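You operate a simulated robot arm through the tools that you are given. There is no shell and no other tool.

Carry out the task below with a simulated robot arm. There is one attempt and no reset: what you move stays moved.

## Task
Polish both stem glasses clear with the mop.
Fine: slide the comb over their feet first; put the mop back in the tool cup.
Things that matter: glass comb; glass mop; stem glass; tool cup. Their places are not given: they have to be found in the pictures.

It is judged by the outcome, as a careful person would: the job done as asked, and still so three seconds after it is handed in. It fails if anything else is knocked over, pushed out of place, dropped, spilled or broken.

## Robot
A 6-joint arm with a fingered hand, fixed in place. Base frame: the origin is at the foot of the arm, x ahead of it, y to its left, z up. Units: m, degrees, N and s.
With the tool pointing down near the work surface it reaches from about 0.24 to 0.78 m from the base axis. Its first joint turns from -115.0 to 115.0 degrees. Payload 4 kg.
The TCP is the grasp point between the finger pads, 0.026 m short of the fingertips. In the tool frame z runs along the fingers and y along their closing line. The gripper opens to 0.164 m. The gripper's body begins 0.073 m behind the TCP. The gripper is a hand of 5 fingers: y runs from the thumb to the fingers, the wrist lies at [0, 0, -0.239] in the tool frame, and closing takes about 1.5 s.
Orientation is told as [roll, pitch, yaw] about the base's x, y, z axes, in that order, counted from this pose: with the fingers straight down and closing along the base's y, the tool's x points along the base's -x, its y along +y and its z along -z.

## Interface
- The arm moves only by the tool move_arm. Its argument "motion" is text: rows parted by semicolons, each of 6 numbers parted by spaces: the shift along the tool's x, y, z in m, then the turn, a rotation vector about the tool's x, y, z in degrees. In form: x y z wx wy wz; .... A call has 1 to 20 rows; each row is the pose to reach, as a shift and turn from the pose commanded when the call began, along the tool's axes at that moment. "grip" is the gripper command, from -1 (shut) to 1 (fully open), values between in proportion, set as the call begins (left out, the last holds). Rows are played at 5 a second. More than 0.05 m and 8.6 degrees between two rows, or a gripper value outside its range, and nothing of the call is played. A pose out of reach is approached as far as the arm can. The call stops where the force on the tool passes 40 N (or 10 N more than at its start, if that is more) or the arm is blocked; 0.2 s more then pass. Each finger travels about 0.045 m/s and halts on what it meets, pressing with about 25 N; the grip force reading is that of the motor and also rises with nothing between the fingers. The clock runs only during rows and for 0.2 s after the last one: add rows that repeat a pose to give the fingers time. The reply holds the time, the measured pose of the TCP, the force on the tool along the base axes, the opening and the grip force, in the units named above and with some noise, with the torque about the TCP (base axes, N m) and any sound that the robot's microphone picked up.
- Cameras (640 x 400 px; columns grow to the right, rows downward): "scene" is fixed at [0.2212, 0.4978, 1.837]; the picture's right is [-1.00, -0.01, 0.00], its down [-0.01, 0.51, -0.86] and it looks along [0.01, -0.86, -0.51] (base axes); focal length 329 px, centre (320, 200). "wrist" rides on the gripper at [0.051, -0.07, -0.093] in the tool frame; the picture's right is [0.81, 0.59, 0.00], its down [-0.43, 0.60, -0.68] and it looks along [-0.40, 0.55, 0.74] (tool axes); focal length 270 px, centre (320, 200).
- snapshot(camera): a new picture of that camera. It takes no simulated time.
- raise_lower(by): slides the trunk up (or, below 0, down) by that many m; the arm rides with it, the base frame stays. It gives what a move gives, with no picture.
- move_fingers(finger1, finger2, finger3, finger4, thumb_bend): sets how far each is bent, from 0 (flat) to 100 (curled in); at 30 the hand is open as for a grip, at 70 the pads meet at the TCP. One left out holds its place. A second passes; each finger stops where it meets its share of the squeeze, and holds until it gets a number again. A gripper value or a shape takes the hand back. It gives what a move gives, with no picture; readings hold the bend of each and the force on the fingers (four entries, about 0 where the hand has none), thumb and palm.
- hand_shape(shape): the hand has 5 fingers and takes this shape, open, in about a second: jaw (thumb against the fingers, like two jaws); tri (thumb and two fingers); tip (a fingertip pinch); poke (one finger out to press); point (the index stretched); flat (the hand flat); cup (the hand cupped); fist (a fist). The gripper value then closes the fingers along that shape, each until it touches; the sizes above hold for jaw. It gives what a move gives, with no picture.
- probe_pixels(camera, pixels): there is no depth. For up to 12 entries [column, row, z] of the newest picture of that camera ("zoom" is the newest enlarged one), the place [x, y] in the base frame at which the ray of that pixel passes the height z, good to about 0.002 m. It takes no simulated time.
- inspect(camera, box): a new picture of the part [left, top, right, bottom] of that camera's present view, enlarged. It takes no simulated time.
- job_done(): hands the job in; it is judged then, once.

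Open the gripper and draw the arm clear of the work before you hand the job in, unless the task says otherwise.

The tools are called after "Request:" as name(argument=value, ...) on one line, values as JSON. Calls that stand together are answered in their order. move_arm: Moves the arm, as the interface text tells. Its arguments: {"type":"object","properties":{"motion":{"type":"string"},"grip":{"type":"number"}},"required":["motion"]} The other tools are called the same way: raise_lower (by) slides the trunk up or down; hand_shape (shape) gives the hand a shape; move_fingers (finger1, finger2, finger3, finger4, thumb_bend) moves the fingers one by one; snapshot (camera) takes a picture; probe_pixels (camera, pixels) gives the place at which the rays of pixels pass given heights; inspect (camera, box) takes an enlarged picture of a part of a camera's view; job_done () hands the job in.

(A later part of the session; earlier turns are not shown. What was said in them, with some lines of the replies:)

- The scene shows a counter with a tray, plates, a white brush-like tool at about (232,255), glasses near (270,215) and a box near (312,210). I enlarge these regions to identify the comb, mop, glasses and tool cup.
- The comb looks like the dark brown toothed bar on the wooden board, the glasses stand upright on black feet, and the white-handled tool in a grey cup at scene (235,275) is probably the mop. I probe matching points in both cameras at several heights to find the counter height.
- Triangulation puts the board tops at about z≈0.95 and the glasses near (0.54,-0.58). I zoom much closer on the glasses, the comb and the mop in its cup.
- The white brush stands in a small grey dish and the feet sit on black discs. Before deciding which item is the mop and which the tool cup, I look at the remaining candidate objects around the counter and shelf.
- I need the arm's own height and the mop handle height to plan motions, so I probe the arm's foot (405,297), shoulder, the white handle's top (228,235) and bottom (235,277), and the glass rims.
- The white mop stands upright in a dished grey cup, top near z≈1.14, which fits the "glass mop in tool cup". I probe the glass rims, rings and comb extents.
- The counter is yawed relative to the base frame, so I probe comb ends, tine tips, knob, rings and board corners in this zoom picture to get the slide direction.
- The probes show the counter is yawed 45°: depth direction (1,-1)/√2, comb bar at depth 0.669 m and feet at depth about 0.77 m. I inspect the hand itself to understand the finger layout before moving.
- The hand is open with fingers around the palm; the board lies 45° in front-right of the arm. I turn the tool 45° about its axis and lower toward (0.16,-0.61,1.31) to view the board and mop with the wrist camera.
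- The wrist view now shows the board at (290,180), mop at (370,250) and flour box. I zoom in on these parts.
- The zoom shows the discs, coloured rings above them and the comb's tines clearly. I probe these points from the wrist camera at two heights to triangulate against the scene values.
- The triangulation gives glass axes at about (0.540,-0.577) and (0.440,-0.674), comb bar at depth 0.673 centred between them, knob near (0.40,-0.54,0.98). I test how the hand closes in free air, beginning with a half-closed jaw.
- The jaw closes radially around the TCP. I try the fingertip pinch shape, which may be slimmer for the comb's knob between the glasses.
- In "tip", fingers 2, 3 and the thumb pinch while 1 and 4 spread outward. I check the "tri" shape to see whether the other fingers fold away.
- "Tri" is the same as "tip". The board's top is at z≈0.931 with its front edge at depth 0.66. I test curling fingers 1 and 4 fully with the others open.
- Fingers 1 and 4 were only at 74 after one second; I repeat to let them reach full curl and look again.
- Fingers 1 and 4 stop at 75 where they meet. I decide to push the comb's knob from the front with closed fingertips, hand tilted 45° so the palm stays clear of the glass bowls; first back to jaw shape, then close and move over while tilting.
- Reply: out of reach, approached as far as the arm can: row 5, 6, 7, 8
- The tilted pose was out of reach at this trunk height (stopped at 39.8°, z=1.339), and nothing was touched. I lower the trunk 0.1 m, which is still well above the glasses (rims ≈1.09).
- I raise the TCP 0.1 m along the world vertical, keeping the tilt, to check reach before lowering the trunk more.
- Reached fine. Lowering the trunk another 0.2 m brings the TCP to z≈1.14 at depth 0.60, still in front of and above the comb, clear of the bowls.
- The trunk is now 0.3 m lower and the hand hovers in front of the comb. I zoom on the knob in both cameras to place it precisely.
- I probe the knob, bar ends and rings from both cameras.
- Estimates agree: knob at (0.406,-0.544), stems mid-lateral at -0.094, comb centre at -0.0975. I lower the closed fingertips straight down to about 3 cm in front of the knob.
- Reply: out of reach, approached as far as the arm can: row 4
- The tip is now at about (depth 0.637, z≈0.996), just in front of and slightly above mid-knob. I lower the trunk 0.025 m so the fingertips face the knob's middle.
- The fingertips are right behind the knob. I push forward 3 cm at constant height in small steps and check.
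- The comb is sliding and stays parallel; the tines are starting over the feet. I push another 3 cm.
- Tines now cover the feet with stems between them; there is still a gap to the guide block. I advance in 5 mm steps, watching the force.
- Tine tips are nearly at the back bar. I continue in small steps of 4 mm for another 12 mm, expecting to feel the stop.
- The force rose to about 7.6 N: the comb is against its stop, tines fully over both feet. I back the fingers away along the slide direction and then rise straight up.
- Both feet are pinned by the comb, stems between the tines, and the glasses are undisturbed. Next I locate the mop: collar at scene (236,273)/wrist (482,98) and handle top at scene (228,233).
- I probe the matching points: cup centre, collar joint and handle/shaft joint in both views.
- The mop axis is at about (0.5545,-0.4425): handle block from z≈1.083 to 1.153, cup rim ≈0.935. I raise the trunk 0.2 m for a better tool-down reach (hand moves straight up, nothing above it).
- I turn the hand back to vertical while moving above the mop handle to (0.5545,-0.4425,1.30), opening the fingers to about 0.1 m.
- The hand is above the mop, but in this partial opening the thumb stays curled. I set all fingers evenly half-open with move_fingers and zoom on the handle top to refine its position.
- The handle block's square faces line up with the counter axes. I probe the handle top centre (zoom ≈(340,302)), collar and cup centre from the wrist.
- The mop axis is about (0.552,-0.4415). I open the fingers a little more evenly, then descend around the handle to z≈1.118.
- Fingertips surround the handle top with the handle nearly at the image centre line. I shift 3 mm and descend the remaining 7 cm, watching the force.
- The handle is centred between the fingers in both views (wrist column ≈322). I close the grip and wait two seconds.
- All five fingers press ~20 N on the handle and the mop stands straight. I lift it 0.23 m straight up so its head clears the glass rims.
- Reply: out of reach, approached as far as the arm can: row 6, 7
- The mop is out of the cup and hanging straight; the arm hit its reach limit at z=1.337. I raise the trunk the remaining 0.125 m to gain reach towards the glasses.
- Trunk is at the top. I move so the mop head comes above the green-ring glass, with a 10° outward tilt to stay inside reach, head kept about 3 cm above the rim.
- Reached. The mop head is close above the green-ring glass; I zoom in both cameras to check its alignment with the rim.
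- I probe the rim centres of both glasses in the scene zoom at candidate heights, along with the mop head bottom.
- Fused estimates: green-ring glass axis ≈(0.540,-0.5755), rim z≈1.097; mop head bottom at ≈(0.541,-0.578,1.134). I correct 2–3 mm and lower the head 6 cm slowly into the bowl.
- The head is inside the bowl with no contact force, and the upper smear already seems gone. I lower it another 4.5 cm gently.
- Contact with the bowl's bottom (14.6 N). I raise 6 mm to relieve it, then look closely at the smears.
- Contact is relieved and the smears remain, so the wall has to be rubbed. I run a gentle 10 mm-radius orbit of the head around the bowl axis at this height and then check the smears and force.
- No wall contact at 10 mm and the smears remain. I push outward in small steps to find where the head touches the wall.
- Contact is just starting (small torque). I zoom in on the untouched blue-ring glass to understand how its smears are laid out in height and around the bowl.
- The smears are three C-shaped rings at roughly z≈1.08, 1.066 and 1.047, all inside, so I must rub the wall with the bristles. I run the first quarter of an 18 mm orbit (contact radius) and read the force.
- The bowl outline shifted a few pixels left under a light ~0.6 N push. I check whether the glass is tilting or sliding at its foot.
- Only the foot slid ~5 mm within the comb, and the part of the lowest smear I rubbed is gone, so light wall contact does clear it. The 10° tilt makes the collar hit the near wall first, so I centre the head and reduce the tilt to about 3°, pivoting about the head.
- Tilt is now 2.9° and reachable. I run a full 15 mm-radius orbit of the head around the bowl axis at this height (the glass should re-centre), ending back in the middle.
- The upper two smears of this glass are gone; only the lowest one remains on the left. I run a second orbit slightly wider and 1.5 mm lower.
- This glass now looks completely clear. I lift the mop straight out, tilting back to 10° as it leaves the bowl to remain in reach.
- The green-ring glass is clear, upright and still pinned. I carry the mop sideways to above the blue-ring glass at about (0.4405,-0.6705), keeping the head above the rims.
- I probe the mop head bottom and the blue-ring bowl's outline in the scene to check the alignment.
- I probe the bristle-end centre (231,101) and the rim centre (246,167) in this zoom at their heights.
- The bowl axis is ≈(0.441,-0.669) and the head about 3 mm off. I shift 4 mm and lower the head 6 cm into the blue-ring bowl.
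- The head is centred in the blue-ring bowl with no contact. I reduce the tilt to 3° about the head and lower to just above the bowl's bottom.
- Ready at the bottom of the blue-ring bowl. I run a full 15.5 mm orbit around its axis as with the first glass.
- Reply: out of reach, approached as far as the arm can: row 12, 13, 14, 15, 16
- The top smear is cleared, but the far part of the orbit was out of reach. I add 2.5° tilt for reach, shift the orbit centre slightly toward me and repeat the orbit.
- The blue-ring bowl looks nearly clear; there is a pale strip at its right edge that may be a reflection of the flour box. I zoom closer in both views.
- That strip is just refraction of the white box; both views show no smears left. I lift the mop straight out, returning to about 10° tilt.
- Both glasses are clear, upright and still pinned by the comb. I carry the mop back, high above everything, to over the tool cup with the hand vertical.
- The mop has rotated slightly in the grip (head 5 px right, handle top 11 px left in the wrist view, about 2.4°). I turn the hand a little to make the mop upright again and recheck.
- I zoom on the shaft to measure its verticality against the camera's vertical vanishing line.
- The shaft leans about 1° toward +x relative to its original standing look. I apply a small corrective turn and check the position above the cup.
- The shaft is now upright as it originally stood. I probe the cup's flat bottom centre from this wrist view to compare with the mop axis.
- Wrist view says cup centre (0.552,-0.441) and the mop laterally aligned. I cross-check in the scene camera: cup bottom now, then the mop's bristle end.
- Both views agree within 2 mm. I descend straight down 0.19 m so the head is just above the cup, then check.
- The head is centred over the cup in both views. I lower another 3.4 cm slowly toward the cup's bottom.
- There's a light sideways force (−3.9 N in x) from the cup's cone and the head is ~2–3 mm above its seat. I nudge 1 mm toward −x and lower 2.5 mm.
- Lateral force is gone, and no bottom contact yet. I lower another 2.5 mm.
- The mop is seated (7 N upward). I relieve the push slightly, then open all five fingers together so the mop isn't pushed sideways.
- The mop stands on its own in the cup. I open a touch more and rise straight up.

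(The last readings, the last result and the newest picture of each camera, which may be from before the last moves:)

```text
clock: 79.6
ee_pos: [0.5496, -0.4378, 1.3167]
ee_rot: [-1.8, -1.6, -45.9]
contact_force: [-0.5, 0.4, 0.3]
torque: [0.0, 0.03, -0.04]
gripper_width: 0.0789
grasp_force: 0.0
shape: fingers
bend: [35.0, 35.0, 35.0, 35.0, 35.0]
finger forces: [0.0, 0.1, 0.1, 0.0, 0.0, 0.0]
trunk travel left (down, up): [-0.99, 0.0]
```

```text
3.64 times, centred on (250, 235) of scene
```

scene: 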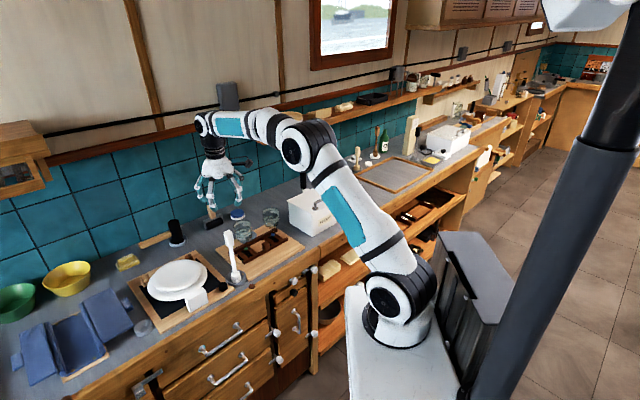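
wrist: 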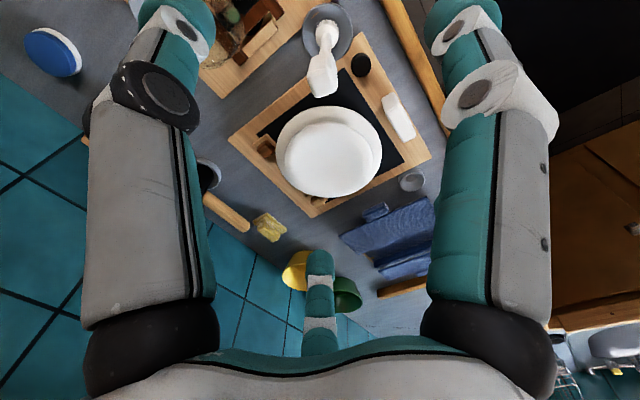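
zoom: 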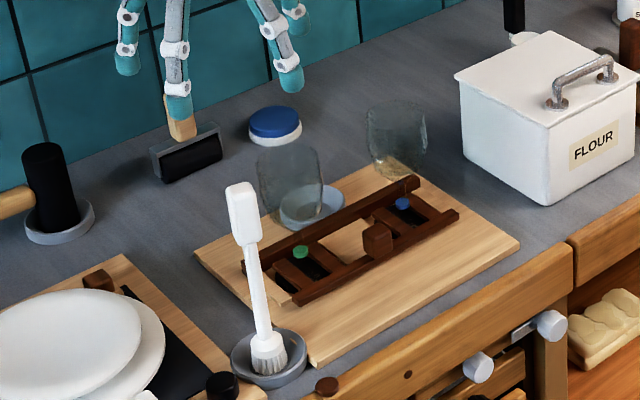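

The mop stands upright in its cup. I draw the arm back toward its base with the hand open, and then inspect the glasses closely once more.

Request:
move_arm(motion="0.03 -0.02 -0.02 0 0 0; 0.07 -0.03 -0.04 0 0 0; 0.11 -0.04 -0.06 0 0 0; 0.15 -0.05 -0.08 0 0 0; 0.19 -0.06 -0.1 0 0 0; 0.23 -0.07 -0.12 0 0 0; 0.23 -0.07 -0.12 0 0 0", grip=1)

Request:
inspect(camera="scene", box=[225, 200, 305, 260])

Request:
inspect(camera="scene", box=[205, 225, 265, 290])

Request:
snapshot(camera="scene")

Request:
snapshot(camera="wrist")

```text
clock: 81.2
ee_pos: [0.3435, -0.3163, 1.432]
ee_rot: [-1.9, -1.5, -45.9]
contact_force: [0.6, -0.6, -0.3]
torque: [0.02, -0.02, 0.0]
gripper_width: 0.164
grasp_force: 0.0
shape: jaw
bend: [30.0, 30.0, 30.0, 30.0, 30.0]
finger forces: [0.1, 0.0, 0.0, 0.0, 0.0, 0.0]
trunk travel left (down, up): [-0.99, 0.0]
```

```text
6.67 times, centred on (265, 230) of scene
```

zoom: 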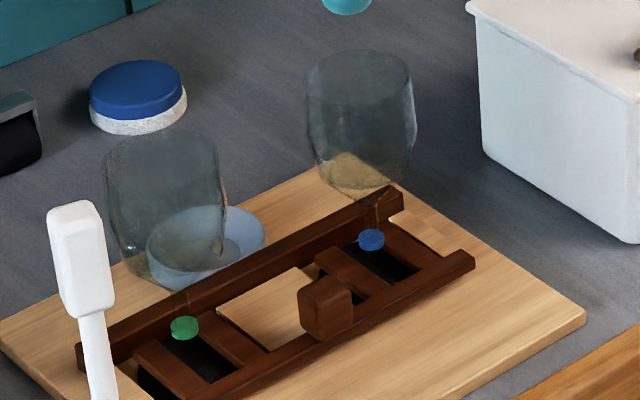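

```text
6.15 times, centred on (235, 258) of scene
```

zoom: 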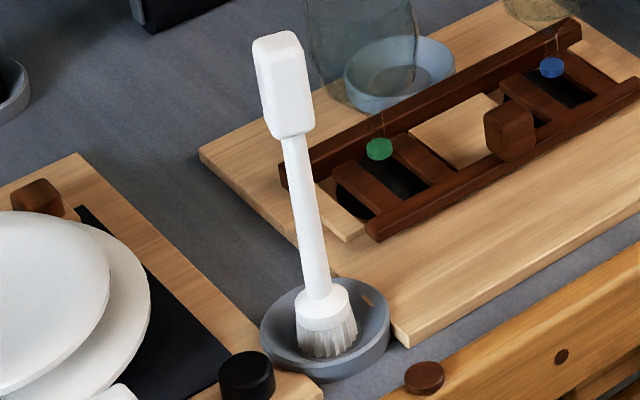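

```text
taken
```

scene: 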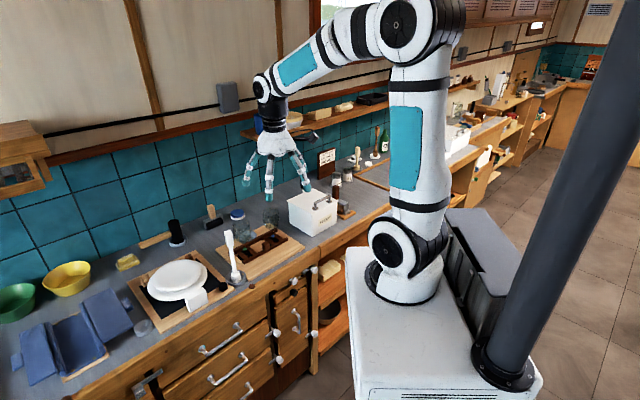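

```text
taken
```

wrist: 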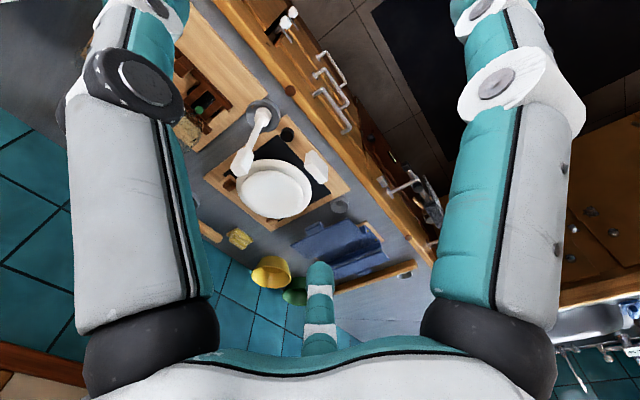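

Both glasses are clear and upright with the comb over their feet. The mop stands in its tool cup, nothing else has moved, and the open hand is clear of the work. I hand the job in.

Request:
job_done()

```text
The job is handed in.
```

Both stem glasses are polished clear, and I have handed the job in; I haven't seen the verdict.

- **Comb:** I slid it over both feet before polishing and left it there, up against its stop, with the stems between the tines.
- **Glasses:** I orbited the mop inside each bowl until no smears showed in either camera. The glass with the green ring slid about 5 mm under the comb while I polished it. Both stayed upright and pinned.
- **Mop:** It stands upright in its tool cup, released, and didn't move in the last pictures.
- **Surroundings:** I saw nothing else moved or knocked over. The arm is drawn back with the hand open.

I took the white brush in the grey dish to be the glass mop, and that dish to be the tool cup.
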